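You operate a simulated robot arm through the tools that you are given. There is no shell and no other tool. Be economical: measure what you need, move in short steps, check, and stop when the job is done.

You are at the controls of a simulated two-armed robot. One attempt, no reset.

Task
On the long beige table top, fold the blue cloth in half and then in half again.

The check looks at the end state, three seconds after you hand in, the way a careful person would. Anything else that was tipped, shoved, dropped, spilled or broken makes it a failure. Flat cloth is picked up by pressing the open fingertips on it (5 to 10 N) and closing them slowly along it; thin cloth reads only 2 to 8 mm in the jaws.

Robot
Two 7-joint arms with two-finger parallel grippers on one trunk, on a base that drives. Base frame: it is fixed to the floor where the robot stands at the start and does not move with it; the origin is under the middle of the robot, x ahead of it, y to its left, z up; the surface under the hand at the start is at about z = 0.8. Readings come in m, degrees, newtons and seconds.
The left shoulder is at the start at [0.071, 0.156, 1.005], the right one opposite. Places, roughly: long beige table top [0.7, -0.5, 0.8]. Payload 3.91 kg a hand.
The tool frame of a hand sits at the grasp point between the pads (the TCP): z along the fingers, y along the line on which they close. The tips reach 0.03 m beyond it. The gripper opens to 0.11 m. The fingers are 0.02 m wide and 0.01 m thick; the gripper's body (0.048 by 0.112 m) begins 0.055 m behind the TCP.
Orientation is told as [roll, pitch, yaw] about the base's x, y, z axes, in that order, counted from this pose: with the fingers straight down and closing along the base's y, the tool's x points along the base's -x, its y along +y and its z along -z.

Tools
- The arms move only by the tool nudge_tool. It takes "left_rows", "right_rows" or both (then of equal length, played together; a hand with none holds still); each is one flat list of numbers, 7 for each row, row after row: the opening, from 0 (shut) to 1 (fully open), then the shift along the tool's x, y, z in cm, then the turn, a rotation vector about the tool's x, y, z in degrees. In form: [claw, dx, dy, dz, wx, wy, wz, claw, dx, dy, dz, wx, wy, wz, ...]. A call has 1 to 12 rows; each row is the pose to reach, as a shift and turn from the pose commanded when the call began, along the tool's axes at that moment. A row lasts 0.2 s, in which the tool goes at most 0.05 m and 8.6 degrees; a call with a longer step from one row to the next is refused whole, and so is a gripper value outside its range. A pose out of reach is approached as far as the arm can. The call stops where the force on the tool passes 40 N (or 10 N more than at its start, if that is more) or the arm is blocked; 0.2 s more then pass. Each finger travels about 0.108 m/s and halts on what it meets, pressing with about 43 N; the grip force reading is that of the motor and also rises with nothing between the fingers. The clock runs only during rows and for 0.2 s after the last one: add rows that repeat a pose to give the fingers time. The reply holds the time, the measured pose of the TCP, the force on the tool along the base axes, the opening and the grip force, in the units named above and with some noise, with the torque about the TCP (base axes, N m) and any sound that the robot's microphone picked up.
- Cameras (640 x 400 px; columns grow to the right, rows downward): "scene" is now at [0.1328, 0.0063, 1.2281]; the picture's right is [0.15, -0.99, -0.00], its down [-0.51, -0.08, -0.86] and it looks along [0.85, 0.13, -0.52] (base axes); focal length 274 px, centre (320, 200). "left" rides on the left gripper at [0.072, -0.017, -0.103] in its tool frame; the picture's right is [0.23, 0.97, 0.00], its down [-0.76, 0.18, -0.62] and it looks along [-0.61, 0.14, 0.78] (tool axes); focal length 222 px, centre (320, 200). "right" rides on the right gripper at [0.072, 0.017, -0.103] in its tool frame; the picture's right is [-0.23, 0.97, 0.00], its down [-0.76, -0.18, -0.62] and it looks along [-0.61, -0.14, 0.78] (tool axes); focal length 222 px, centre (320, 200).
- camera(camera): a new picture of that camera. It takes no simulated time.
- move_column(by): slides the trunk up (or, below 0, down) by that many m; the arms and the scene camera ride with it, the base frame stays. It gives what a move gives, with no picture.
- drive_base(legs): drives the robot by 1 to 6 legs, each [ahead, left, turn to the left] in m, m and degrees, along the robot's own axes; the way and the turn of a leg run together, so that a leg with both is an arc; at most 1.5 m and 180 degrees a leg. The arms and the cameras ride along, it lands a little off, and it stops where it bumps. It gives what a move gives.
- aim_head(pan, tilt): turns the head with the scene camera to pan (to the left, within 86 degrees either way) and tilt (down, from -29 to 69), counted from straight ahead of the robot. It gives what a move gives.
- point_at(camera, pixels): for up to 12 pixels [column, row] of the newest picture of that camera ("zoom" is the newest enlarged one), the place [x, y, z] in the base frame of the surface seen there, good to about 0.002 m, but the place of the scene camera against the robot may be out by one fixed shift of up to 0.018 m in any direction. It takes no simulated time.
- zoom(camera, box): a new picture of the part [left, top, right, bottom] of that camera's present view, enlarged. It takes no simulated time.
- hand_in(): hands the job in; it is judged then, once.

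Keep the steps short. Do not move on a guess: measure, check each grasp and each placing, and mend mistakes. In all there are 80 turns and 62 pictures (those below and enlarged ones count). Leave the grippers open and the arms clear of the work at the hand-in unless told otherwise, and finish with a single line.

The tools are called after "Emit:" as a command line: name --argument value ..., lists and objects as JSON in quotes. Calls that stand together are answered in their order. nudge_tool: Moves the arms, as the interface text tells. Its arguments: {"type":"object","properties":{"left_rows":{"type":"array","items":{"type":"number"}},"right_rows":{"type":"array","items":{"type":"number"}}},"required":[]} The other tools are called the same way: move_column (by) slides the trunk up or down; drive_base (legs) drives the base; aim_head (pan, tilt) turns the head that bears the scene camera; camera (camera) takes a picture; point_at (camera, pixels) gives the place of the surface under pixels of a picture; zoom (camera, box) takes an enlarged picture of a part of a camera's view; hand_in () hands the job in.

At the start:

```text
time: 0.0
left_tcp_pos: [0.6684, 0.3168, 1.041]
left_ee_rot: [0.0, 0.0, 0.0]
left_force: [0.5, -0.4, -0.1]
left_torque: [-0.01, 0.03, -0.01]
left_opening: 0.1099
left_grip_force: 0.1
right_tcp_pos: [0.7258, -0.2898, 0.9638]
right_ee_rot: [0.0, 0.0, 0.1]
right_force: [-1.0, 0.4, -0.6]
right_torque: [-0.02, -0.01, -0.03]
right_opening: 0.1101
right_grip_force: 0.1
trunk travel left (down, up): [-0.45, 0.49]
robot x, y, heading: [-0.0026, 0.0001, 0.1]
head pan, tilt: [8.4, 31.0]
```

scene: 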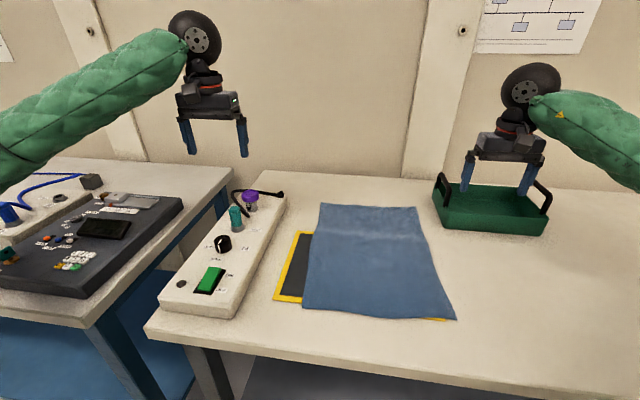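
right: 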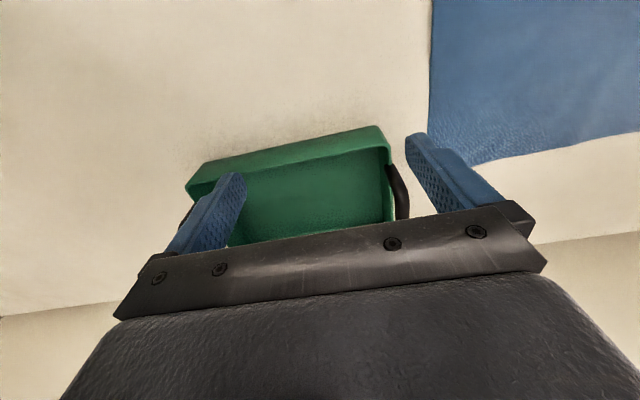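
left: 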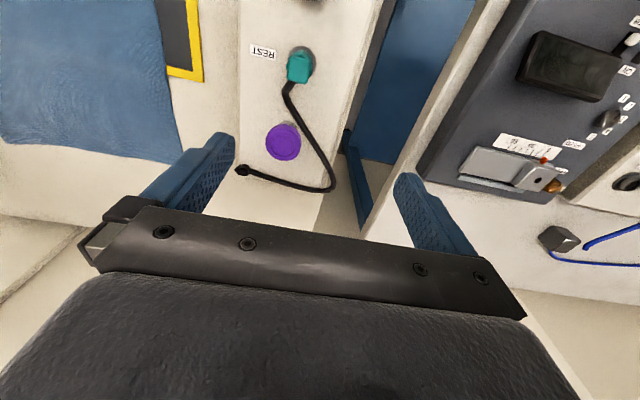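

I see the cloth with corners near (321,204), (414,207), (456,319) and (302,307), lying over a black and yellow mat. I'll measure the corners, the mat, the console and the tray.

Emit:
zoom --camera "scene" --box '[220, 170, 480, 335]'

Emit:
point_at --camera "scene" --pixels '[[322, 206], [413, 209], [453, 317], [304, 306], [378, 315], [290, 265], [276, 298], [260, 258], [255, 310], [370, 255], [440, 215], [313, 255]]'

```text
2.42 times, centred on (350, 252) of scene
```

zoom: 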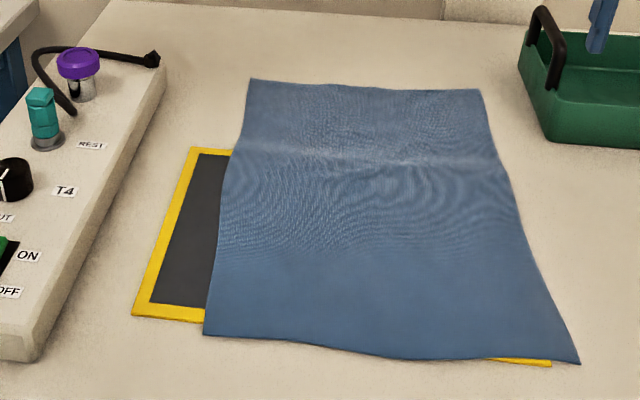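

```text
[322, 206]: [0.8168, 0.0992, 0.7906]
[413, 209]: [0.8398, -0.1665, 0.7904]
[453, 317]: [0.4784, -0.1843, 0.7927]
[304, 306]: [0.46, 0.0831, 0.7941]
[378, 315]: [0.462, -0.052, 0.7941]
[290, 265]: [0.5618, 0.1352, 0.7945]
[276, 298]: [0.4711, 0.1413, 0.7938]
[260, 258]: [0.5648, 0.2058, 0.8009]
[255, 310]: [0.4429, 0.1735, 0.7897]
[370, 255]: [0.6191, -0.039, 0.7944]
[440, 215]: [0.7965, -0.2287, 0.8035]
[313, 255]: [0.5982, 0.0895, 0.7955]
```

I'll calibrate the scene camera against the wrist cameras: the far-right corner sits at (478,164) in the right picture and the far-left corner at (180,163) in the left one. I'm also measuring the tray handle heights.

Emit:
point_at --camera "right" --pixels '[[480, 161], [432, 60], [400, 190], [385, 135], [300, 60], [600, 60]]'

Emit:
point_at --camera "left" --pixels '[[176, 160], [155, 60], [20, 60], [205, 76], [282, 142], [220, 90]]'

Emit:
point_at --camera "scene" --pixels '[[440, 178], [547, 188], [413, 207], [321, 204], [443, 215]]'

```text
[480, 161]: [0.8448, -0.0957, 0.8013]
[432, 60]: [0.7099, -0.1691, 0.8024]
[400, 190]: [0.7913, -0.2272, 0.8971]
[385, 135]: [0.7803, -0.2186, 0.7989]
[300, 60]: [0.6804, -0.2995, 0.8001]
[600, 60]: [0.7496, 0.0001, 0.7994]
```

```text
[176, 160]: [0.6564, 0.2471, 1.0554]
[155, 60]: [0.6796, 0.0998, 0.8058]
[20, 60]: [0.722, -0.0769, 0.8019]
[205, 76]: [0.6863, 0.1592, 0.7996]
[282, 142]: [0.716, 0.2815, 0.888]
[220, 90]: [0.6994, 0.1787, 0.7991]
```

```text
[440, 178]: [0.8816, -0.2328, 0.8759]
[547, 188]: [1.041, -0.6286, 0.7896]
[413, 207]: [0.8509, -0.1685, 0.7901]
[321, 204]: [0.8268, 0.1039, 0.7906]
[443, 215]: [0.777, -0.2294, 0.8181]
```

Wrist cameras put the table at z≈0.800, so the scene camera reads about 0.01 low. The tray handle top is near 0.90. I'll back off 9 cm so that both cloth edges fall within reach.

Emit:
drive_base --legs '[[-0.09, 0, 0]]'

```text
time: 1.1
left_tcp_pos: [0.5756, 0.3177, 1.042]
left_ee_rot: [0.0, -0.1, 0.1]
left_force: [-0.1, -0.4, 0.1]
left_torque: [0.01, -0.01, 0.02]
left_opening: 0.1102
left_grip_force: 0.0
right_tcp_pos: [0.6355, -0.2883, 0.9656]
right_ee_rot: [0.1, -0.1, 0.1]
right_force: [0.2, 0.2, -1.2]
right_torque: [-0.04, -0.03, 0.01]
right_opening: 0.1098
right_grip_force: 0.0
trunk travel left (down, up): [-0.45, 0.49]
robot x, y, heading: [-0.0851, 0.002, 0.4]
head pan, tilt: [8.4, 31.0]
```

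Next I'll hover both hands above the far corners, at about 17 cm.

Emit:
nudge_tool --left_rows '[1, -2.5, -3.1, 0.6, 0, 0, 0, 1, -5, -6.2, 1.2, 0, 0, 0, 1, -7.5, -9.4, 1.9, 0, 0, 0, 1, -10, -12.5, 2.5, 0, 0, 0, 1, -12.5, -15.6, 3.1, 0, 0, 0, 0.8, -15, -18.8, 3.8, 0, 0, 0, 0.6, -17.5, -21.9, 4.4, 0, 0, 0, 0.5, -20, -25, 5, 0, 0, 0]' --right_rows '[1, -1.9, 1.9, -0.1, 0, 0, 0, 1, -3.9, 3.9, -0.2, 0, 0, 0, 1, -5.8, 5.8, -0.4, 0, 0, 0, 1, -7.8, 7.8, -0.5, 0, 0, 0, 1, -9.7, 9.7, -0.6, 0, 0, 0, 0.8, -11.6, 11.6, -0.8, 0, 0, 0, 0.6, -13.6, 13.6, -0.9, 0, 0, 0, 0.5, -15.5, 15.5, -1, 0, 0, 0]'

Emit:
camera --camera "right"

Emit:
camera --camera "left"

```text
time: 2.9
left_tcp_pos: [0.7827, 0.0687, 0.9866]
left_ee_rot: [-0.1, 0.1, 0.0]
left_force: [0.7, 0.0, -0.3]
left_torque: [0.01, 0.03, -0.03]
left_opening: 0.0549
left_grip_force: 0.2
right_tcp_pos: [0.7944, -0.1335, 0.9727]
right_ee_rot: [0.0, 0.2, -0.1]
right_force: [-1.1, -0.6, 0.0]
right_torque: [0.02, 0.01, 0.02]
right_opening: 0.055
right_grip_force: 0.1
trunk travel left (down, up): [-0.45, 0.49]
robot x, y, heading: [-0.0881, -0.0003, 0.0]
head pan, tilt: [8.4, 31.0]
```

```text
57 pictures are left
```

right: 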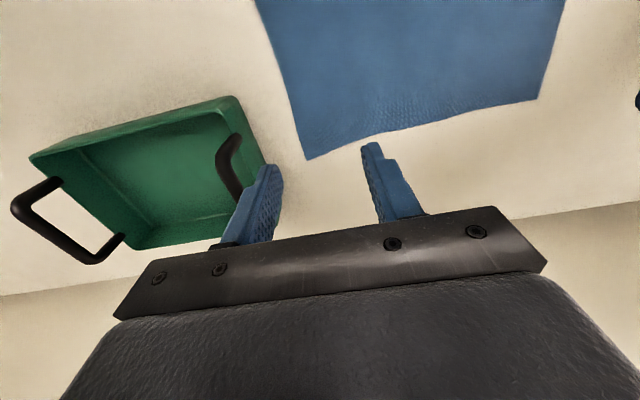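

```text
56 pictures are left
```

left: 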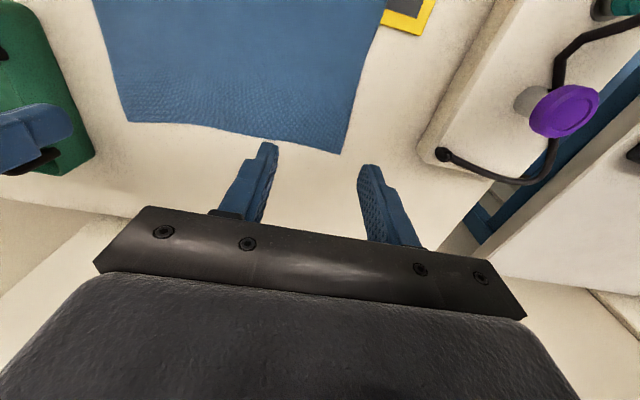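

Both corners are visible in each wrist view. I'll measure the corner places from the wrist cameras.

Emit:
point_at --camera "right" --pixels '[[308, 156], [534, 97], [420, 122], [262, 20], [325, 160], [230, 160]]'

Emit:
point_at --camera "left" --pixels '[[339, 150], [130, 120], [230, 127], [380, 20], [437, 153]]'

```text
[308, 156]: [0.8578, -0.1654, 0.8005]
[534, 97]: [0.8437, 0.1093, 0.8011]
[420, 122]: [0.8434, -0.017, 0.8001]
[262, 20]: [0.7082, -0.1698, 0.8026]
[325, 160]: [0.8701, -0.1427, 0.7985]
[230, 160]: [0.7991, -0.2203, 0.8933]
```

```text
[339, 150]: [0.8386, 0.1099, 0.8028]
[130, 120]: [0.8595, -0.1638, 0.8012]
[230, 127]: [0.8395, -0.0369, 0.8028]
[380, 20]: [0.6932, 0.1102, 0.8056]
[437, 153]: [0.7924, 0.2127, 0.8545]
```

True corners: far-left (0.841, 0.110), far-right (0.859, -0.165). I'll go down to about 2 cm above the cloth, just inside each corner, with the jaws at about 3 cm.

Emit:
nudge_tool --left_rows '[0.4, -2.2, 0.65, 0, 0, 0, 0, 0.3, -4.4, 1.3, 2, 0, 0, 0, 0.28, -4.4, 1.3, 6, 0, 0, 0, 0.28, -4.4, 1.3, 10, 0, 0, 0, 0.28, -4.4, 1.3, 13.2, 0, 0, 0, 0.28, -4.4, 1.3, 13.7, 0, 0, 0]' --right_rows '[0.4, -2.4, -0.2, 0, 0, 0, 0, 0.3, -4.9, -0.35, 2, 0, 0, 0, 0.28, -4.9, -0.35, 6, 0, 0, 0, 0.28, -4.9, -0.35, 9, 0, 0, 0, 0.28, -4.9, -0.35, 11.8, 0, 0, 0, 0.28, -4.9, -0.35, 12.3, 0, 0, 0]'

Emit:
camera --camera "right"

Emit:
camera --camera "left"

```text
time: 4.5
left_tcp_pos: [0.8277, 0.097, 0.901]
left_ee_rot: [0.1, -3.3, 1.3]
left_force: [0.1, 0.3, 0.0]
left_torque: [-0.04, 0.0, -0.02]
left_opening: 0.0306
left_grip_force: 0.1
right_tcp_pos: [0.8411, -0.1322, 0.8538]
right_ee_rot: [0.2, -0.3, 0.2]
right_force: [-0.3, 0.0, -1.0]
right_torque: [0.05, 0.0, -0.01]
right_opening: 0.0308
right_grip_force: 0.1
trunk travel left (down, up): [-0.45, 0.49]
robot x, y, heading: [-0.089, 0.0026, 0.3]
head pan, tilt: [8.4, 31.0]
stopped in row 6 (left hand): the arm was blocked; the commanded pose is now the measured one
```

```text
55 pictures are left
```

right: 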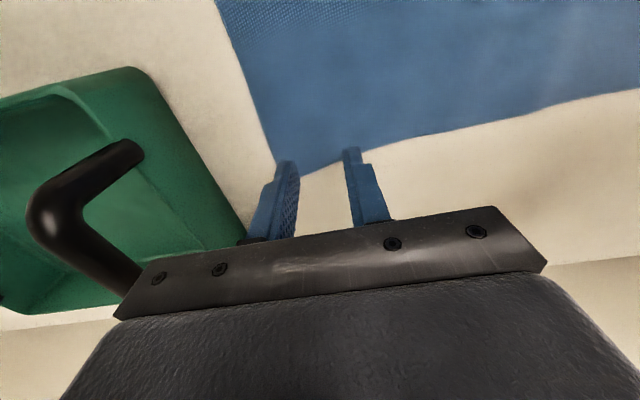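

```text
54 pictures are left
```

left: 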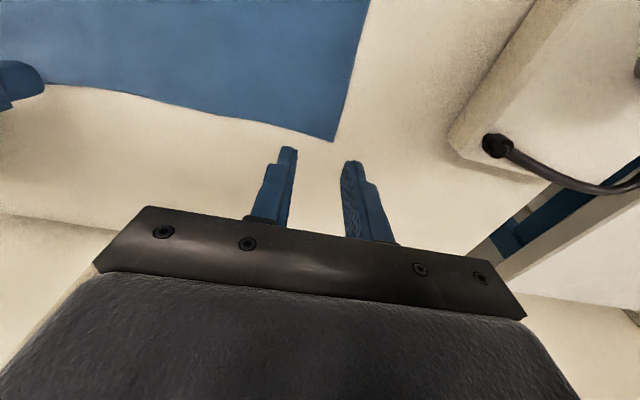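

The left arm stopped early at z 0.90, apparently near its reach limit. I'll drive 5 cm forward; the tips are clear of everything ahead. Then I'll re-aim.

Emit:
drive_base --legs '[[0.05, 0, 0]]'

```text
time: 5.3
left_tcp_pos: [0.8494, 0.1065, 0.8929]
left_ee_rot: [0.0, -3.0, 1.6]
left_force: [0.2, 0.8, 0.1]
left_torque: [0.01, -0.02, -0.01]
left_opening: 0.0308
left_grip_force: 0.1
right_tcp_pos: [0.8614, -0.1254, 0.8526]
right_ee_rot: [0.0, -0.2, 0.6]
right_force: [0.9, -0.2, 0.3]
right_torque: [0.03, -0.02, -0.03]
right_opening: 0.031
right_grip_force: 0.1
trunk travel left (down, up): [-0.45, 0.49]
robot x, y, heading: [-0.0692, 0.0042, 0.6]
head pan, tilt: [8.4, 31.0]
stopped in leg 1: the robot was blocked; the commanded pose is now the measured one
```

It was blocked after only 2 cm. I'll look at what's touching.

Emit:
camera --camera "scene"

Emit:
aim_head --pan 0 --tilt 60

Emit:
camera --camera "scene"

```text
53 pictures are left
```

scene: 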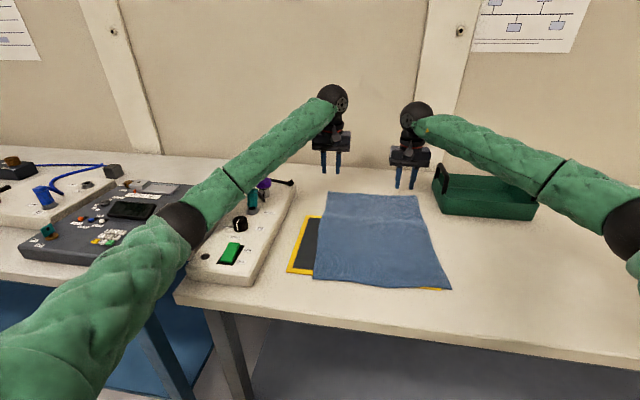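

```text
time: 6.2
left_tcp_pos: [0.8485, 0.1052, 0.8932]
left_ee_rot: [0.1, -2.8, 1.5]
left_force: [0.4, -0.6, 0.3]
left_torque: [-0.01, 0.0, -0.03]
left_opening: 0.0305
left_grip_force: 0.1
right_tcp_pos: [0.8601, -0.1247, 0.8563]
right_ee_rot: [0.0, -0.2, 0.5]
right_force: [0.2, -0.3, 0.5]
right_torque: [-0.01, -0.02, 0.0]
right_opening: 0.031
right_grip_force: 0.2
trunk travel left (down, up): [-0.45, 0.49]
robot x, y, heading: [-0.0689, 0.0035, 0.6]
head pan, tilt: [0.0, 60.0]
```

```text
52 pictures are left
```

scene: 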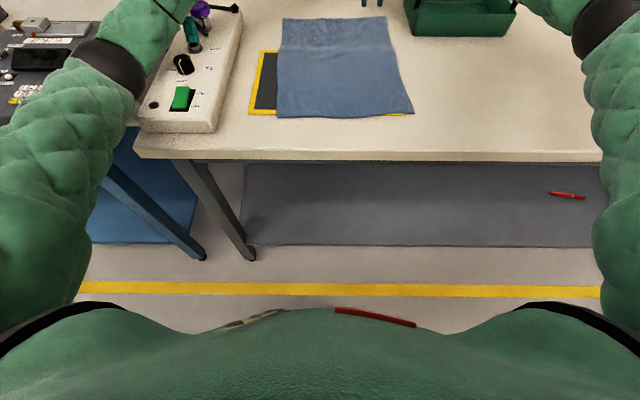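

The left elbow hangs low beside the console, and that's the likely block. I'll slide the trunk straight up 10 cm to free everything, then inspect.

Emit:
move_column --by 0.1

Emit:
aim_head --pan 20 --tilt 40

Emit:
camera --camera "scene"

```text
time: 7.6
left_tcp_pos: [0.851, 0.1047, 0.9916]
left_ee_rot: [0.0, -2.6, 1.5]
left_force: [-0.4, -0.3, 0.1]
left_torque: [0.01, 0.01, -0.04]
left_opening: 0.031
left_grip_force: 0.0
right_tcp_pos: [0.8625, -0.1265, 0.9529]
right_ee_rot: [-0.1, 0.0, 0.5]
right_force: [0.0, 0.1, -0.4]
right_torque: [-0.02, 0.0, 0.0]
right_opening: 0.0308
right_grip_force: 0.1
trunk travel left (down, up): [-0.55, 0.39]
robot x, y, heading: [-0.0678, 0.0021, 0.3]
head pan, tilt: [0.0, 60.0]
```

```text
time: 8.4
left_tcp_pos: [0.8503, 0.1031, 0.9922]
left_ee_rot: [0.0, -2.7, 1.4]
left_force: [-0.1, 0.0, -1.1]
left_torque: [0.0, -0.02, 0.0]
left_opening: 0.0307
left_grip_force: 0.1
right_tcp_pos: [0.8627, -0.1253, 0.9536]
right_ee_rot: [0.0, -0.1, 0.5]
right_force: [-0.3, -1.4, 0.2]
right_torque: [0.0, 0.0, -0.02]
right_opening: 0.0308
right_grip_force: 0.1
trunk travel left (down, up): [-0.55, 0.39]
robot x, y, heading: [-0.0702, 0.001, 0.6]
head pan, tilt: [20.0, 40.0]
```

```text
51 pictures are left
```

scene: 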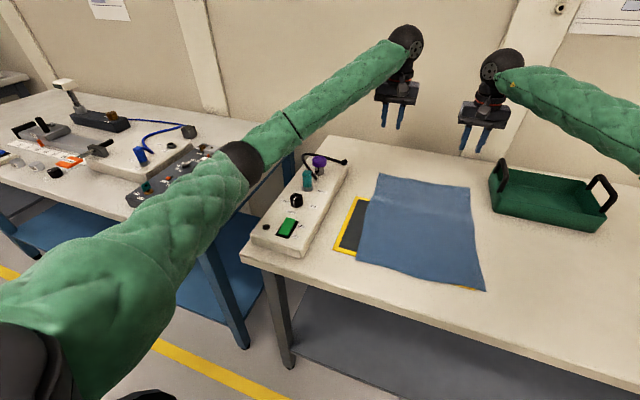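

Nothing was disturbed; the left elbow was hanging over the left bench. I'll raise the right hand over the tray handles, draw both hands back a little, then shift the base to the right so both elbows have clear space.

Emit:
nudge_tool --left_rows '[0.28, 2, 0, -1, 0, 0, 0, 0.28, 5, 0, -2, 0, 0, 0, 0.28, 9, 0, -2, 0, 0, 0]' --right_rows '[0.28, 0, 0, -3, 0, 0, 0, 0.28, 0, 0, -7, 0, 0, 0, 0.28, 2, 0, -8, 0, 0, 0]'

Emit:
drive_base --legs '[[0, -0.2, 0]]'

Emit:
aim_head --pan 10 --tilt 45

Emit:
camera --camera "scene"

```text
time: 9.2
left_tcp_pos: [0.7607, 0.1027, 1.0071]
left_ee_rot: [0.1, -2.7, 1.5]
left_force: [-0.1, -1.1, 0.0]
left_torque: [0.01, -0.01, 0.01]
left_opening: 0.0309
left_grip_force: 0.2
right_tcp_pos: [0.8407, -0.1265, 1.0325]
right_ee_rot: [0.0, -0.2, 0.5]
right_force: [0.2, 1.0, -0.4]
right_torque: [0.01, 0.0, 0.01]
right_opening: 0.0308
right_grip_force: 0.0
trunk travel left (down, up): [-0.55, 0.39]
robot x, y, heading: [-0.0711, -0.0003, 0.1]
head pan, tilt: [20.0, 40.0]
```

```text
time: 10.8
left_tcp_pos: [0.7635, -0.0987, 1.0051]
left_ee_rot: [0.0, -2.7, 1.9]
left_force: [-0.8, -0.6, 0.2]
left_torque: [0.06, 0.02, -0.05]
left_opening: 0.0309
left_grip_force: 0.0
right_tcp_pos: [0.8454, -0.3266, 1.0315]
right_ee_rot: [0.0, 0.0, 0.8]
right_force: [-0.1, -0.5, 0.1]
right_torque: [0.04, 0.02, 0.02]
right_opening: 0.0308
right_grip_force: 0.1
trunk travel left (down, up): [-0.55, 0.39]
robot x, y, heading: [-0.0657, -0.1997, 0.9]
head pan, tilt: [20.0, 40.0]
```

```text
time: 11.6
left_tcp_pos: [0.763, -0.0966, 1.0058]
left_ee_rot: [0.1, -2.8, 1.8]
left_force: [-0.1, -0.7, 0.3]
left_torque: [-0.01, -0.01, 0.0]
left_opening: 0.0307
left_grip_force: 0.1
right_tcp_pos: [0.8449, -0.3264, 1.0325]
right_ee_rot: [-0.1, 0.0, 0.9]
right_force: [1.0, -0.6, -0.2]
right_torque: [0.01, 0.01, 0.02]
right_opening: 0.0307
right_grip_force: 0.1
trunk travel left (down, up): [-0.55, 0.39]
robot x, y, heading: [-0.0662, -0.2003, 0.7]
head pan, tilt: [10.0, 45.0]
```

```text
50 pictures are left
```

scene: 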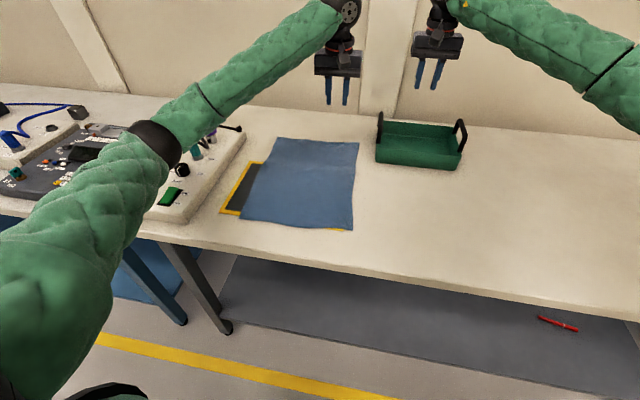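

There's space now. I'll bring both hands over the far corners again: lateral first at height, then down to about z 0.90, straightening the left hand's small tilt.

Emit:
nudge_tool --left_rows '[0.28, -1, 4.4, 0, 0, 1, 0.6, 0.28, -2, 8.9, 0, 0, 2, 1.2, 0.28, -4, 13.3, 0, 0, 2.8, 1.8, 0.28, -6.4, 17.7, 0, 0, 2.8, 1.8, 0.28, -6.4, 17.7, 4, 0, 2.8, 1.8, 0.28, -6.4, 17.7, 8, 0, 2.8, 1.8, 0.28, -6.4, 17.7, 10.9, 0, 2.8, 1.8, 0.28, -6.4, 17.7, 10.9, 0, 2.8, 1.8]' --right_rows '[0.28, 0, 4.7, 0, 0, 0, 0.9, 0.28, 0, 9.4, 0, 0, 0, 0.9, 0.28, 0, 14.2, 0, 0, 0, 0.9, 0.28, 0, 18.9, 0, 0, 0, 0.9, 0.28, 0, 18.9, 4.5, 0, 0, 0.9, 0.28, 0, 18.9, 9, 0, 0, 0.9, 0.28, 0, 18.9, 13.2, 0, 0, 0.9, 0.28, 0, 18.9, 13.2, 0, 0, 0.9]'

Emit:
camera --camera "scene"

Emit:
camera --camera "right"

Emit:
camera --camera "left"

```text
refused: row 4 steps farther than a row can; nothing moved
```

```text
49 pictures are left
```

scene: 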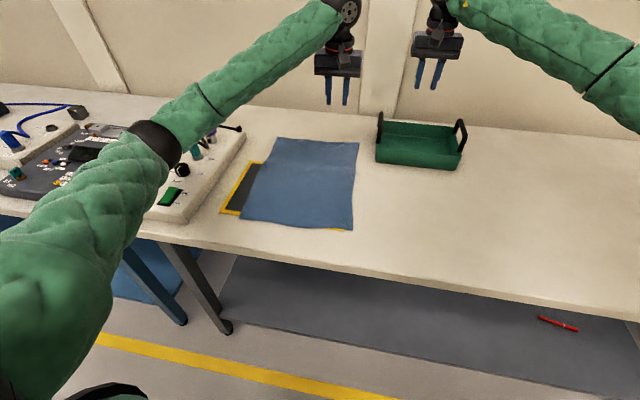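

```text
48 pictures are left
```

right: 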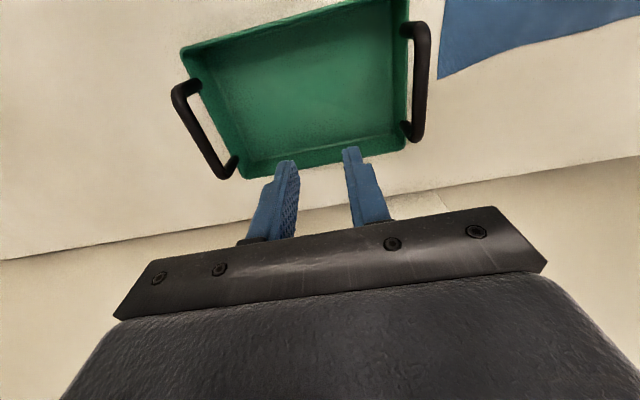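

```text
47 pictures are left
```

left: 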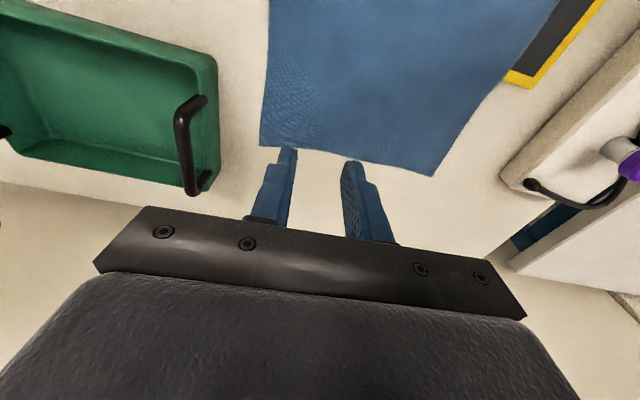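

Refused because left row 4 was just over the limit. I'll resend it with evener steps.

Emit:
nudge_tool --left_rows '[0.28, -1.5, 4.4, 0, 0, 1, 0.6, 0.28, -3.1, 8.8, 0, 0, 2, 1.2, 0.28, -4.8, 13.3, 0, 0, 2.8, 1.8, 0.28, -6.4, 17.7, 0, 0, 2.8, 1.8, 0.28, -6.4, 17.7, 4, 0, 2.8, 1.8, 0.28, -6.4, 17.7, 8, 0, 2.8, 1.8, 0.28, -6.4, 17.7, 10.9, 0, 2.8, 1.8, 0.28, -6.4, 17.7, 10.9, 0, 2.8, 1.8]' --right_rows '[0.28, 0, 4.7, 0, 0, 0, 0.9, 0.28, 0, 9.4, 0, 0, 0, 0.9, 0.28, 0, 14.1, 0, 0, 0, 0.9, 0.28, 0, 18.9, 0, 0, 0, 0.9, 0.28, 0, 18.9, 4.5, 0, 0, 0.9, 0.28, 0, 18.9, 9, 0, 0, 0.9, 0.28, 0, 18.9, 13.2, 0, 0, 0.9, 0.28, 0, 18.9, 13.2, 0, 0, 0.9]'

Emit:
camera --camera "scene"

```text
time: 13.3
left_tcp_pos: [0.8268, 0.0827, 0.9081]
left_ee_rot: [0.3, -0.3, 0.1]
left_force: [0.3, 0.7, 0.0]
left_torque: [0.0, 0.0, 0.01]
left_opening: 0.0307
left_grip_force: 0.1
right_tcp_pos: [0.8428, -0.1395, 0.9049]
right_ee_rot: [0.1, -0.1, -0.1]
right_force: [-0.1, 0.9, -0.4]
right_torque: [-0.01, -0.01, -0.01]
right_opening: 0.0309
right_grip_force: 0.1
trunk travel left (down, up): [-0.55, 0.39]
robot x, y, heading: [-0.0692, -0.2064, 0.7]
head pan, tilt: [10.0, 45.0]
```

```text
46 pictures are left
```

scene: 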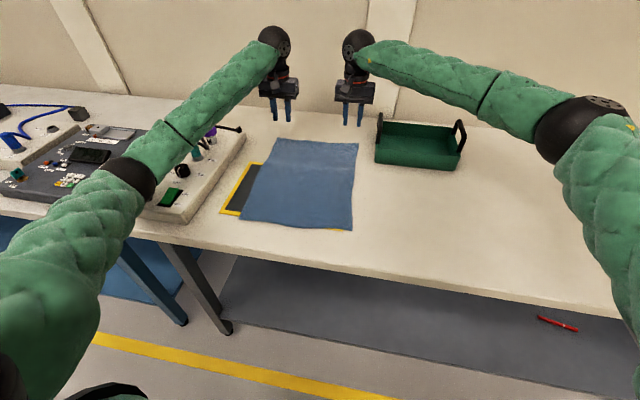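

Reach is fine now. I'll check the left elbow's height over the console before going lower.

Emit:
point_at --camera "scene" --pixels '[[130, 180], [105, 205], [150, 195], [180, 140], [210, 130], [165, 205], [290, 150], [250, 110]]'

```text
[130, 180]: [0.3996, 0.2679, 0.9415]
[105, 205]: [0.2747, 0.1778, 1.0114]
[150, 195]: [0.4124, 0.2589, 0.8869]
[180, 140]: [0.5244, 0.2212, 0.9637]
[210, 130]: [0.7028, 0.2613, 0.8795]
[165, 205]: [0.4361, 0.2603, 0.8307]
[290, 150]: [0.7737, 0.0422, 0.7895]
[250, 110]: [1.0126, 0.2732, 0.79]
```

The elbow's underside is only a few centimetres above the console. I'll raise the trunk 10 cm more and shift 8 cm further right, then bring the hands back.

Emit:
move_column --by 0.1

Emit:
drive_base --legs '[[0, -0.08, -0.7]]'

```text
time: 14.7
left_tcp_pos: [0.8285, 0.0813, 0.9997]
left_ee_rot: [0.0, 0.1, 0.0]
left_force: [-0.4, -0.1, 0.7]
left_torque: [-0.02, 0.01, 0.0]
left_opening: 0.0311
left_grip_force: 0.1
right_tcp_pos: [0.8451, -0.139, 1.0004]
right_ee_rot: [0.0, 0.0, -0.1]
right_force: [0.4, 0.1, -0.4]
right_torque: [0.01, 0.05, 0.0]
right_opening: 0.0308
right_grip_force: 0.0
trunk travel left (down, up): [-0.65, 0.29]
robot x, y, heading: [-0.0716, -0.2025, 0.8]
head pan, tilt: [10.0, 45.0]
```

```text
time: 15.7
left_tcp_pos: [0.8329, -0.0145, 1.0003]
left_ee_rot: [0.1, 0.1, -0.9]
left_force: [-0.2, -0.2, 0.1]
left_torque: [0.01, 0.02, -0.01]
left_opening: 0.031
left_grip_force: 0.1
right_tcp_pos: [0.8466, -0.2353, 1.0013]
right_ee_rot: [0.2, -0.2, -1.0]
right_force: [0.0, -0.6, -0.3]
right_torque: [0.06, -0.03, -0.01]
right_opening: 0.0308
right_grip_force: 0.2
trunk travel left (down, up): [-0.65, 0.29]
robot x, y, heading: [-0.0655, -0.2833, 0.1]
head pan, tilt: [10.0, 45.0]
```

Emit:
nudge_tool --left_rows '[0.28, 0.3, 4.8, 0, 0, 0, -0.5, 0.28, 0.7, 9.6, 0, 0, 0, -0.9, 0.28, 0.7, 9.6, 3.5, 0, 0, -0.9, 0.28, 0.7, 9.6, 7, 0, 0, -0.9, 0.28, 0.7, 9.6, 10, 0, 0, -0.9, 0.28, 0.7, 9.6, 10, 0, 0, -0.9]' --right_rows '[0.28, 0.2, 4.9, 0, 0, 0, -0.5, 0.28, 0.5, 9.8, 0, 0, 0, -1, 0.28, 0.5, 9.8, 3.5, 0, 0, -1, 0.28, 0.5, 9.8, 7, 0, 0, -1, 0.28, 0.5, 9.8, 10, 0, 0, -1, 0.28, 0.5, 9.8, 10, 0, 0, -1]'

Emit:
camera --camera "scene"

```text
time: 17.1
left_tcp_pos: [0.8247, 0.0849, 0.8982]
left_ee_rot: [0.0, 0.1, 0.0]
left_force: [0.1, 0.0, 0.1]
left_torque: [0.03, 0.01, 0.0]
left_opening: 0.0307
left_grip_force: 0.1
right_tcp_pos: [0.841, -0.1353, 0.9008]
right_ee_rot: [0.0, -0.1, 0.1]
right_force: [-0.3, -0.2, -0.2]
right_torque: [-0.02, -0.01, -0.04]
right_opening: 0.0309
right_grip_force: 0.1
trunk travel left (down, up): [-0.65, 0.29]
robot x, y, heading: [-0.0706, -0.2838, -0.0]
head pan, tilt: [10.0, 45.0]
```

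```text
45 pictures are left
```

scene: 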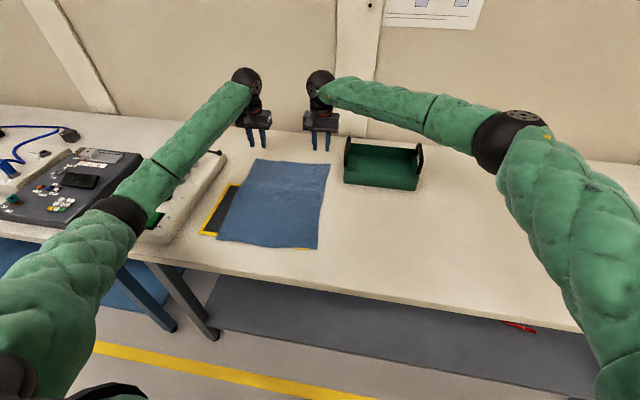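

Emit:
point_at --camera "scene" --pixels '[[122, 215], [138, 230], [135, 190], [165, 165], [175, 170]]'

```text
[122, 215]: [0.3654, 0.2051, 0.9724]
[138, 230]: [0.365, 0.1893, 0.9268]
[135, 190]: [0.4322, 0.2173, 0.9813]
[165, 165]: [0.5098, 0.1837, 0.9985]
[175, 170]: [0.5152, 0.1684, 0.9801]
```

The elbow is now well clear. I'm going down to about z 0.842, with tips 1 cm above the cloth.

Emit:
nudge_tool --left_rows '[0.28, 0, 0, 3, 0, 0, 0, 0.28, 0, 0, 5.6, 0, 0, 0, 0.28, 0, 0, 5.6, 0, 0, 0]' --right_rows '[0.28, 0, 0, 3, 0, 0, 0, 0.28, 0, 0, 5.8, 0, 0, 0, 0.28, 0, 0, 5.8, 0, 0, 0]'

Emit:
camera --camera "left"

Emit:
camera --camera "right"

```text
time: 17.9
left_tcp_pos: [0.8264, 0.0817, 0.8442]
left_ee_rot: [-0.1, 0.2, -0.1]
left_force: [0.6, 0.4, 0.1]
left_torque: [0.0, 0.0, 0.01]
left_opening: 0.031
left_grip_force: 0.0
right_tcp_pos: [0.8425, -0.1357, 0.8433]
right_ee_rot: [0.0, -0.1, 0.0]
right_force: [-0.1, 0.3, 0.5]
right_torque: [-0.01, 0.01, 0.01]
right_opening: 0.0308
right_grip_force: 0.0
trunk travel left (down, up): [-0.65, 0.29]
robot x, y, heading: [-0.0654, -0.2791, -0.0]
head pan, tilt: [10.0, 45.0]
```

```text
44 pictures are left
```

left: 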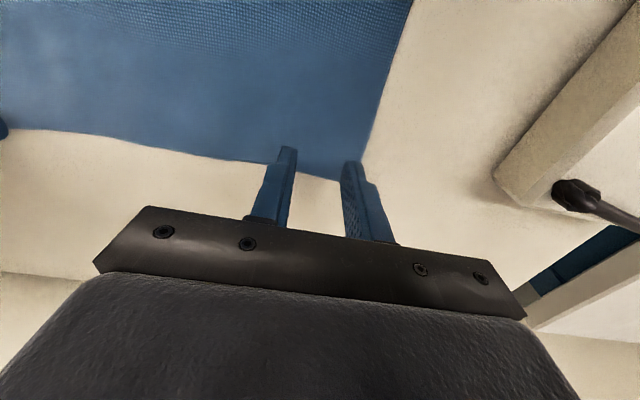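

```text
43 pictures are left
```

right: 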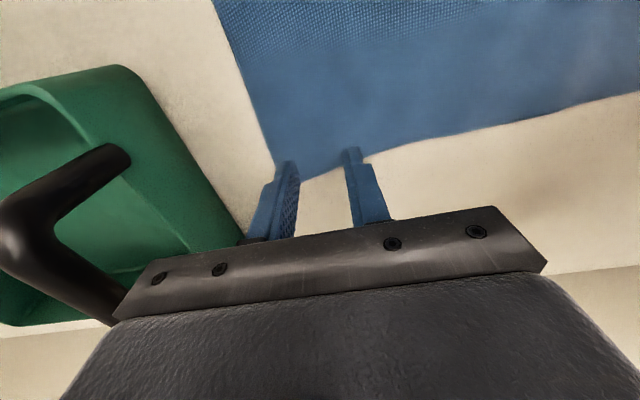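

Both tips are over cloth just inside the edge. I'll press down in small steps and read the force.

Emit:
nudge_tool --left_rows '[0.28, 0.2, 0, 0.7, 0, 0, 0, 0.28, 0.3, 0, 1.2, 0, 0, 0, 0.28, 0.3, 0, 1.4, 0, 0, 0, 0.28, 0.3, 0, 1.4, 0, 0, 0]' --right_rows '[0.28, 0.1, 0, 0.7, 0, 0, 0, 0.28, 0.1, 0, 1.1, 0, 0, 0, 0.28, 0.1, 0, 1.3, 0, 0, 0, 0.28, 0.1, 0, 1.3, 0, 0, 0]'

```text
time: 18.9
left_tcp_pos: [0.8229, 0.0824, 0.8312]
left_ee_rot: [0.0, 0.1, 0.0]
left_force: [-0.1, 1.0, 2.0]
left_torque: [0.06, 0.01, -0.04]
left_opening: 0.031
left_grip_force: 0.0
right_tcp_pos: [0.8403, -0.135, 0.8318]
right_ee_rot: [0.1, -0.1, 0.0]
right_force: [1.3, -0.6, 8.4]
right_torque: [-0.11, -0.06, 0.0]
right_opening: 0.0307
right_grip_force: 0.2
trunk travel left (down, up): [-0.65, 0.29]
robot x, y, heading: [-0.0669, -0.2806, -0.1]
head pan, tilt: [10.0, 45.0]
```

Right presses with 8 N, left with 2 N. I'll press the left 1.5 mm more and close both slowly.

Emit:
nudge_tool --left_rows '[0.28, 0, 0, 0.15, 0, 0, 0, 0.24, 0, 0, 0.15, 0, 0, 0, 0.2, 0, 0, 0.15, 0, 0, 0, 0.16, 0, 0, 0.15, 0, 0, 0, 0.12, 0, 0, 0.15, 0, 0, 0, 0.09, 0, 0, 0.15, 0, 0, 0, 0.06, 0, 0, 0.15, 0, 0, 0, 0.03, 0, 0, 0.15, 0, 0, 0, 0, 0, 0, 0.15, 0, 0, 0, 0, 0, 0, 0.1, 0, 0, 0, 0, 0, 0, 0, 0, 0, 0]' --right_rows '[0.28, 0, 0, 0, 0, 0, 0, 0.24, 0, 0, 0, 0, 0, 0, 0.2, 0, 0, 0, 0, 0, 0, 0.16, 0, 0, 0, 0, 0, 0, 0.12, 0, 0, 0, 0, 0, 0, 0.09, 0, 0, 0, 0, 0, 0, 0.06, 0, 0, 0, 0, 0, 0, 0.03, 0, 0, 0, 0, 0, 0, 0, 0, 0, 0, 0, 0, 0, 0, 0, 0, 0, 0, 0, 0, 0, 0, 0, 0, 0, 0, 0]'

Emit:
camera --camera "left"

Emit:
camera --camera "right"

```text
time: 21.3
left_tcp_pos: [0.8233, 0.0814, 0.8299]
left_ee_rot: [0.1, 0.0, -0.1]
left_force: [1.7, -2.1, 13.8]
left_torque: [0.0, -0.11, -0.02]
left_opening: 0.0021
left_grip_force: 42.0
right_tcp_pos: [0.8396, -0.136, 0.8325]
right_ee_rot: [0.1, -0.2, 0.0]
right_force: [-1.1, -0.2, 12.1]
right_torque: [0.02, -0.15, 0.0]
right_opening: 0.0002
right_grip_force: 38.0
trunk travel left (down, up): [-0.65, 0.29]
robot x, y, heading: [-0.0681, -0.2795, 0.1]
head pan, tilt: [10.0, 45.0]
```

```text
42 pictures are left
```

left: 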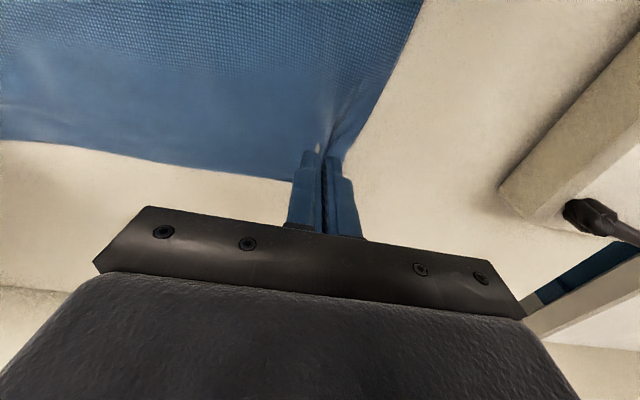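

```text
41 pictures are left
```

right: 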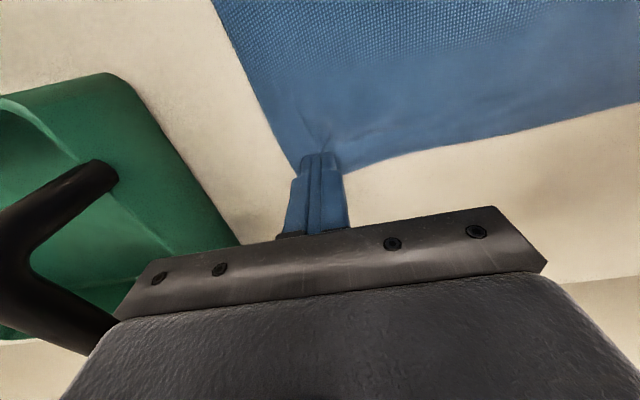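

Left holds cloth (2.1 mm); right slipped (0.2 mm). I'll retry the right slightly wider and about 2 mm deeper.

Emit:
nudge_tool --right_rows '[0.1, 0, 0, -0.6, 0, 0, 0, 0.36, 0.3, 0.2, -0.6, 0, 0, 0, 0.36, 0.3, 0.2, -0.2, 0, 0, 0, 0.36, 0.3, 0.2, 0.1, 0, 0, 0, 0.36, 0.3, 0.2, 0.2, 0, 0, 0, 0.36, 0.3, 0.2, 0.2, 0, 0, 0]'

```text
time: 22.7
left_tcp_pos: [0.8219, 0.0831, 0.8314]
left_ee_rot: [0.0, 0.0, 0.1]
left_force: [0.8, -0.3, 7.2]
left_torque: [0.06, -0.04, 0.01]
left_opening: 0.0019
left_grip_force: 41.8
right_tcp_pos: [0.8372, -0.1344, 0.8314]
right_ee_rot: [0.1, -0.2, 0.1]
right_force: [-3.1, -0.4, 19.1]
right_torque: [0.42, -0.08, 0.09]
right_opening: 0.0399
right_grip_force: 0.0
trunk travel left (down, up): [-0.65, 0.29]
robot x, y, heading: [-0.0693, -0.2825, -0.1]
head pan, tilt: [10.0, 45.0]
```

Emit:
nudge_tool --right_rows '[0.33, 0, 0, -0.05, 0, 0, 0, 0.29, 0, 0, -0.05, 0, 0, 0, 0.25, 0, 0, -0.05, 0, 0, 0, 0.21, 0, 0, -0.05, 0, 0, 0, 0.17, 0, 0, -0.05, 0, 0, 0, 0.13, 0, 0, -0.05, 0, 0, 0, 0.1, 0, 0, -0.05, 0, 0, 0, 0.07, 0, 0, -0.05, 0, 0, 0, 0.04, 0, 0, -0.05, 0, 0, 0, 0.01, 0, 0, -0.05, 0, 0, 0, 0, 0, 0, -0.05, 0, 0, 0, 0, 0, 0, -0.05, 0, 0, 0]'

Emit:
camera --camera "right"

```text
time: 25.3
left_tcp_pos: [0.8222, 0.0833, 0.8313]
left_ee_rot: [-0.1, 0.0, 0.1]
left_force: [0.4, -3.6, 1.1]
left_torque: [-0.05, 0.0, 0.0]
left_opening: 0.002
left_grip_force: 41.2
right_tcp_pos: [0.8364, -0.1332, 0.8326]
right_ee_rot: [0.1, -0.2, 0.1]
right_force: [-1.5, 8.9, 30.7]
right_torque: [0.36, -0.23, 0.12]
right_opening: 0.0026
right_grip_force: 42.4
trunk travel left (down, up): [-0.65, 0.29]
robot x, y, heading: [-0.0682, -0.2789, 0.0]
head pan, tilt: [10.0, 45.0]
```

```text
40 pictures are left
```

right: 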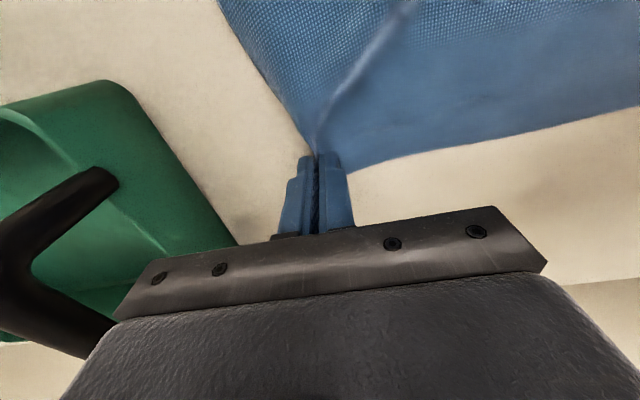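

Both hold (2.0 and 2.6 mm). I'll lift both gently along the start of the fold arc and check that the grips hold.

Emit:
nudge_tool --left_rows '[0, 0, 0, -1, 0, 0, 0, 0, 0.14, 0, -2, 0, 0, 0, 0, 0.3, 0, -3, 0, 0, 0, 0, 0.56, 0, -4, 0, 0, 0, 0, 0.9, -0.1, -5, 0, 0, 0, 0, 1.4, -0.15, -6, 0, 0, 0, 0, 2.2, -0.2, -7.5, 0, 0, 0]' --right_rows '[0, 0, 0, -1, 0, 0, 0, 0, 0.14, 0, -2, 0, 0, 0, 0, 0.3, 0, -3, 0, 0, 0, 0, 0.56, 0, -4, 0, 0, 0, 0, 0.9, -0.1, -5, 0, 0, 0, 0, 1.4, -0.15, -6, 0, 0, 0, 0, 2.2, -0.2, -7.5, 0, 0, 0]'

Emit:
camera --camera "scene"

```text
time: 26.9
left_tcp_pos: [0.802, 0.0804, 0.9056]
left_ee_rot: [0.0, 0.1, 0.1]
left_force: [-0.4, -0.3, -0.4]
left_torque: [-0.02, -0.05, 0.03]
left_opening: 0.0016
left_grip_force: 41.8
right_tcp_pos: [0.8133, -0.1353, 0.9055]
right_ee_rot: [-0.1, -0.1, 0.1]
right_force: [0.2, -0.2, -0.8]
right_torque: [0.04, 0.0, 0.03]
right_opening: 0.0024
right_grip_force: 42.1
trunk travel left (down, up): [-0.65, 0.29]
robot x, y, heading: [-0.0673, -0.2806, -0.0]
head pan, tilt: [10.0, 45.0]
```

```text
39 pictures are left
```

scene: 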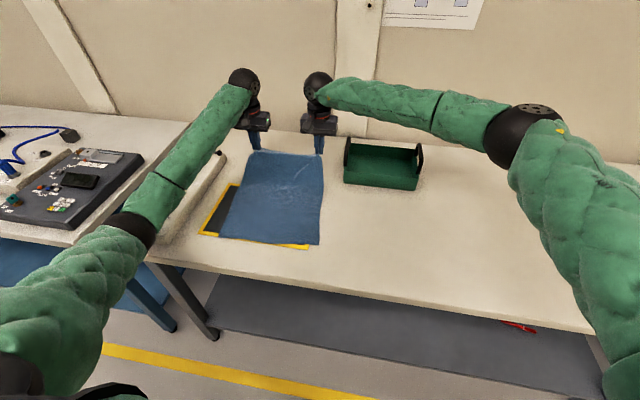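

Both corners are lifted cleanly. I'll continue the arc, kept a bit lower so the lying half isn't pulled.

Emit:
nudge_tool --left_rows '[0, 1.2, -0.1, -1, 0, 0, 0, 0, 2.6, -0.2, -2, 0, 0, 0, 0, 4.2, -0.2, -2.8, 0, 0, 0, 0, 6, -0.3, -3.5, 0, 0, 0, 0, 7.9, -0.4, -4, 0, 0, 0, 0, 10, -0.5, -4.4, 0, 0, 0, 0, 12.1, -0.6, -4.6, 0, 0, 0, 0, 14.2, -0.7, -4.6, 0, 0, 0, 0, 16.3, -0.8, -4.5, 0, 0, 0, 0, 18.4, -0.9, -4.2, 0, 0, 0, 0, 20.4, -1, -3.7, 0, 0, 0, 0, 22.2, -1.1, -3, 0, 0, 0]' --right_rows '[0, 1.2, -0.1, -1, 0, 0, 0, 0, 2.6, -0.2, -2, 0, 0, 0, 0, 4.2, -0.2, -2.8, 0, 0, 0, 0, 6, -0.3, -3.5, 0, 0, 0, 0, 7.9, -0.4, -4, 0, 0, 0, 0, 10, -0.5, -4.4, 0, 0, 0, 0, 12.1, -0.6, -4.6, 0, 0, 0, 0, 14.2, -0.7, -4.6, 0, 0, 0, 0, 16.3, -0.8, -4.5, 0, 0, 0, 0, 18.4, -0.9, -4.2, 0, 0, 0, 0, 20.4, -1, -3.7, 0, 0, 0, 0, 22.2, -1.1, -3, 0, 0, 0]'

Emit:
camera --camera "scene"

```text
time: 29.5
left_tcp_pos: [0.579, 0.0719, 0.9346]
left_ee_rot: [0.0, 0.1, 0.0]
left_force: [0.0, -1.0, 0.7]
left_torque: [-0.02, 0.01, 0.01]
left_opening: 0.0021
left_grip_force: 42.0
right_tcp_pos: [0.5962, -0.1461, 0.9347]
right_ee_rot: [0.0, -0.2, -0.1]
right_force: [-0.7, 1.2, -0.1]
right_torque: [0.06, -0.01, 0.01]
right_opening: 0.0024
right_grip_force: 42.2
trunk travel left (down, up): [-0.65, 0.29]
robot x, y, heading: [-0.0653, -0.2806, -0.1]
head pan, tilt: [10.0, 45.0]
```

```text
38 pictures are left
```

scene: 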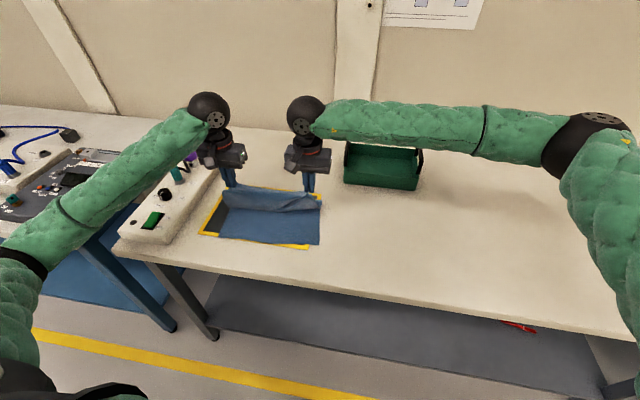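

The fold is going well. I'll measure where the near edge lies now: the corners are near (220,237) and (320,244).

Emit:
zoom --camera "scene" --box '[180, 160, 340, 260]'

Emit:
point_at --camera "scene" --pixels '[[221, 236], [318, 243], [270, 241], [200, 234], [309, 247]]'

```text
4.00 times, centred on (260, 210) of scene
```

zoom: 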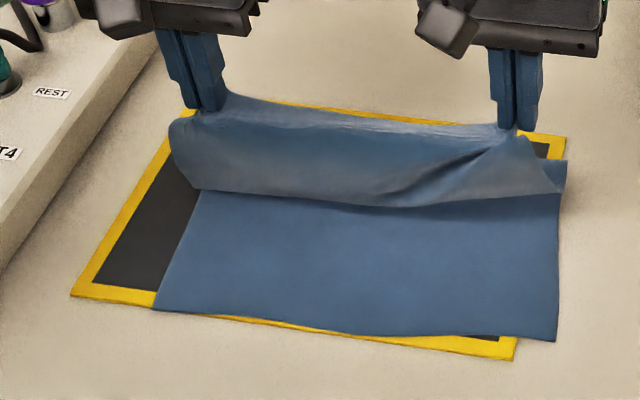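

```text
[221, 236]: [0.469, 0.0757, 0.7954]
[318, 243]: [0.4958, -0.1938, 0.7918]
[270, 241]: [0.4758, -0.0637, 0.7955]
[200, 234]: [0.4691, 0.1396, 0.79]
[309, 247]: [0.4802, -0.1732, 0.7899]
```

The mat hasn't moved. I'll bring the held edge down over the near edge: left grasp to (0.500, 0.054), right to (0.525, -0.157).

Emit:
nudge_tool --left_rows '[0, 1.5, -0.3, 0.7, 0, 0, 0, 0, 3, -0.6, 1.6, 0, 0, 0, 0, 4.5, -0.9, 2.7, 0, 0, 0, 0, 5.8, -1.2, 4, 0, 0, 0, 0, 6.8, -1.5, 5.5, 0, 0, 0, 0, 7.5, -1.7, 7, 0, 0, 0, 0, 7.9, -1.8, 8.5, 0, 0, 0, 0, 7.9, -1.8, 9.3, 0, 0, 0, 0, 7.9, -1.8, 9.4, 0, 0, 0]' --right_rows '[0, 1.3, -0.2, 0.7, 0, 0, 0, 0, 2.7, -0.4, 1.6, 0, 0, 0, 0, 4.1, -0.6, 2.7, 0, 0, 0, 0, 5.3, -0.8, 4, 0, 0, 0, 0, 6.2, -1, 5.5, 0, 0, 0, 0, 6.8, -1.1, 7, 0, 0, 0, 0, 7.1, -1.1, 8.5, 0, 0, 0, 0, 7.1, -1.1, 9.3, 0, 0, 0, 0, 7.1, -1.1, 9.4, 0, 0, 0]'

Emit:
zoom --camera "scene" --box '[180, 160, 340, 260]'

```text
time: 31.5
left_tcp_pos: [0.5011, 0.0531, 0.8408]
left_ee_rot: [0.0, 0.0, 0.1]
left_force: [0.2, -0.4, 0.1]
left_torque: [0.01, 0.0, 0.01]
left_opening: 0.0017
left_grip_force: 42.3
right_tcp_pos: [0.5241, -0.1561, 0.8408]
right_ee_rot: [0.0, 0.0, 0.0]
right_force: [0.0, -1.2, -0.1]
right_torque: [0.01, 0.01, 0.06]
right_opening: 0.0025
right_grip_force: 42.6
trunk travel left (down, up): [-0.65, 0.29]
robot x, y, heading: [-0.0622, -0.2806, -0.1]
head pan, tilt: [10.0, 45.0]
```

```text
4.00 times, centred on (260, 210) of scene
```

zoom: 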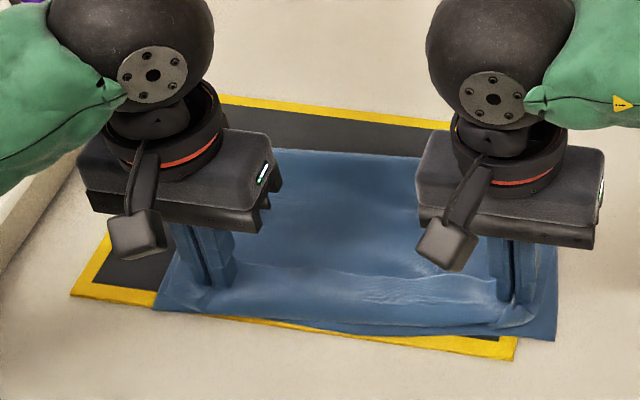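

The edges match well. I'll lower 2 mm, open so the gathers spread, and lift away.

Emit:
nudge_tool --left_rows '[0, 0, 0, 0.2, 0, 0, 0, 0.1, 0, 0, 0.2, 0, 0, 0, 0.2, 0, 0, 0.2, 0, 0, 0, 0.3, 0, 0, 0.2, 0, 0, 0, 0.3, 0, 0, 0, 0, 0, 0, 0.3, 0, 0, -0.5, 0, 0, 0, 0.3, 0, 0, -2, 0, 0, 0, 0.3, 0, 0, -5, 0, 0, 0, 0.3, 0, 0, -9, 0, 0, 0, 0.3, -2, 4, -11, 0, 0, 0, 0.3, -4, 8, -12, 0, 0, 0]' --right_rows '[0, 0, 0, 0.2, 0, 0, 0, 0.1, 0, 0, 0.2, 0, 0, 0, 0.2, 0, 0, 0.2, 0, 0, 0, 0.3, 0, 0, 0.2, 0, 0, 0, 0.3, 0, 0, 0, 0, 0, 0, 0.3, 0, 0, -0.5, 0, 0, 0, 0.3, 0, 0, -2, 0, 0, 0, 0.3, 0, 0, -5, 0, 0, 0, 0.3, 0, 0, -9, 0, 0, 0, 0.3, 0, -4, -11, 0, 0, 0, 0.3, 0, -8, -12, 0, 0, 0]'

Emit:
zoom --camera "scene" --box '[180, 160, 340, 260]'

```text
time: 33.9
left_tcp_pos: [0.5379, 0.1332, 0.9602]
left_ee_rot: [0.0, 0.2, 0.1]
left_force: [-0.5, 0.6, 0.3]
left_torque: [-0.01, 0.0, -0.03]
left_opening: 0.0331
left_grip_force: 0.1
right_tcp_pos: [0.5241, -0.2404, 0.9621]
right_ee_rot: [0.0, -0.1, 0.1]
right_force: [-0.7, 0.3, 0.3]
right_torque: [0.01, -0.01, -0.01]
right_opening: 0.033
right_grip_force: 0.1
trunk travel left (down, up): [-0.65, 0.29]
robot x, y, heading: [-0.0688, -0.2796, 0.2]
head pan, tilt: [10.0, 45.0]
```

```text
4.00 times, centred on (260, 210) of scene
```

zoom: 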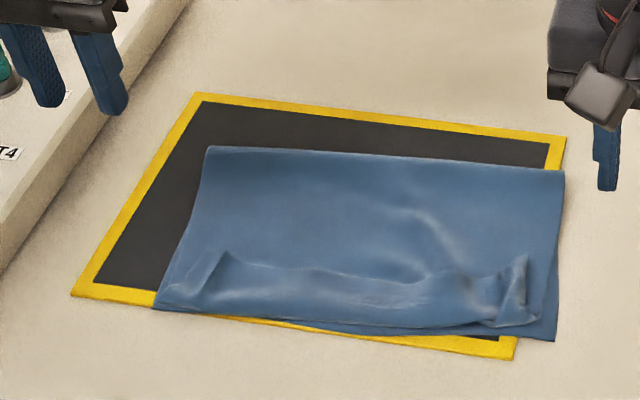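

The first fold is good, with its edges within about 1 cm. I'll measure the half-folded cloth.

Emit:
point_at --camera "zoom" --pixels '[[210, 150], [560, 174], [553, 337], [158, 306], [380, 160], [562, 250], [528, 322], [420, 215], [525, 270], [215, 265]]'

Emit:
camera --camera "right"

```text
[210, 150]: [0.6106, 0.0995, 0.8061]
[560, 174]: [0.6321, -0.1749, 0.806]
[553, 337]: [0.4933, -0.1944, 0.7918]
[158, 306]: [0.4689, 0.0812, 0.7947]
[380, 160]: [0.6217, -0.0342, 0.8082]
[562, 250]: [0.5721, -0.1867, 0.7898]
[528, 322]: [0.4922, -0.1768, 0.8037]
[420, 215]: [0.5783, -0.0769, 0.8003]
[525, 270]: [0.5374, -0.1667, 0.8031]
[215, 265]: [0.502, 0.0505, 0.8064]
```

```text
34 pictures are left
```

right: 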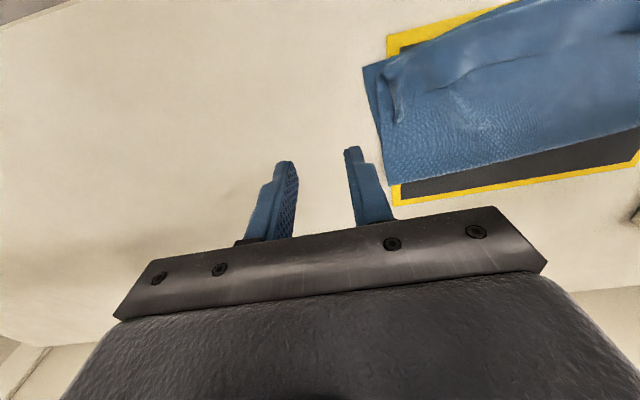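

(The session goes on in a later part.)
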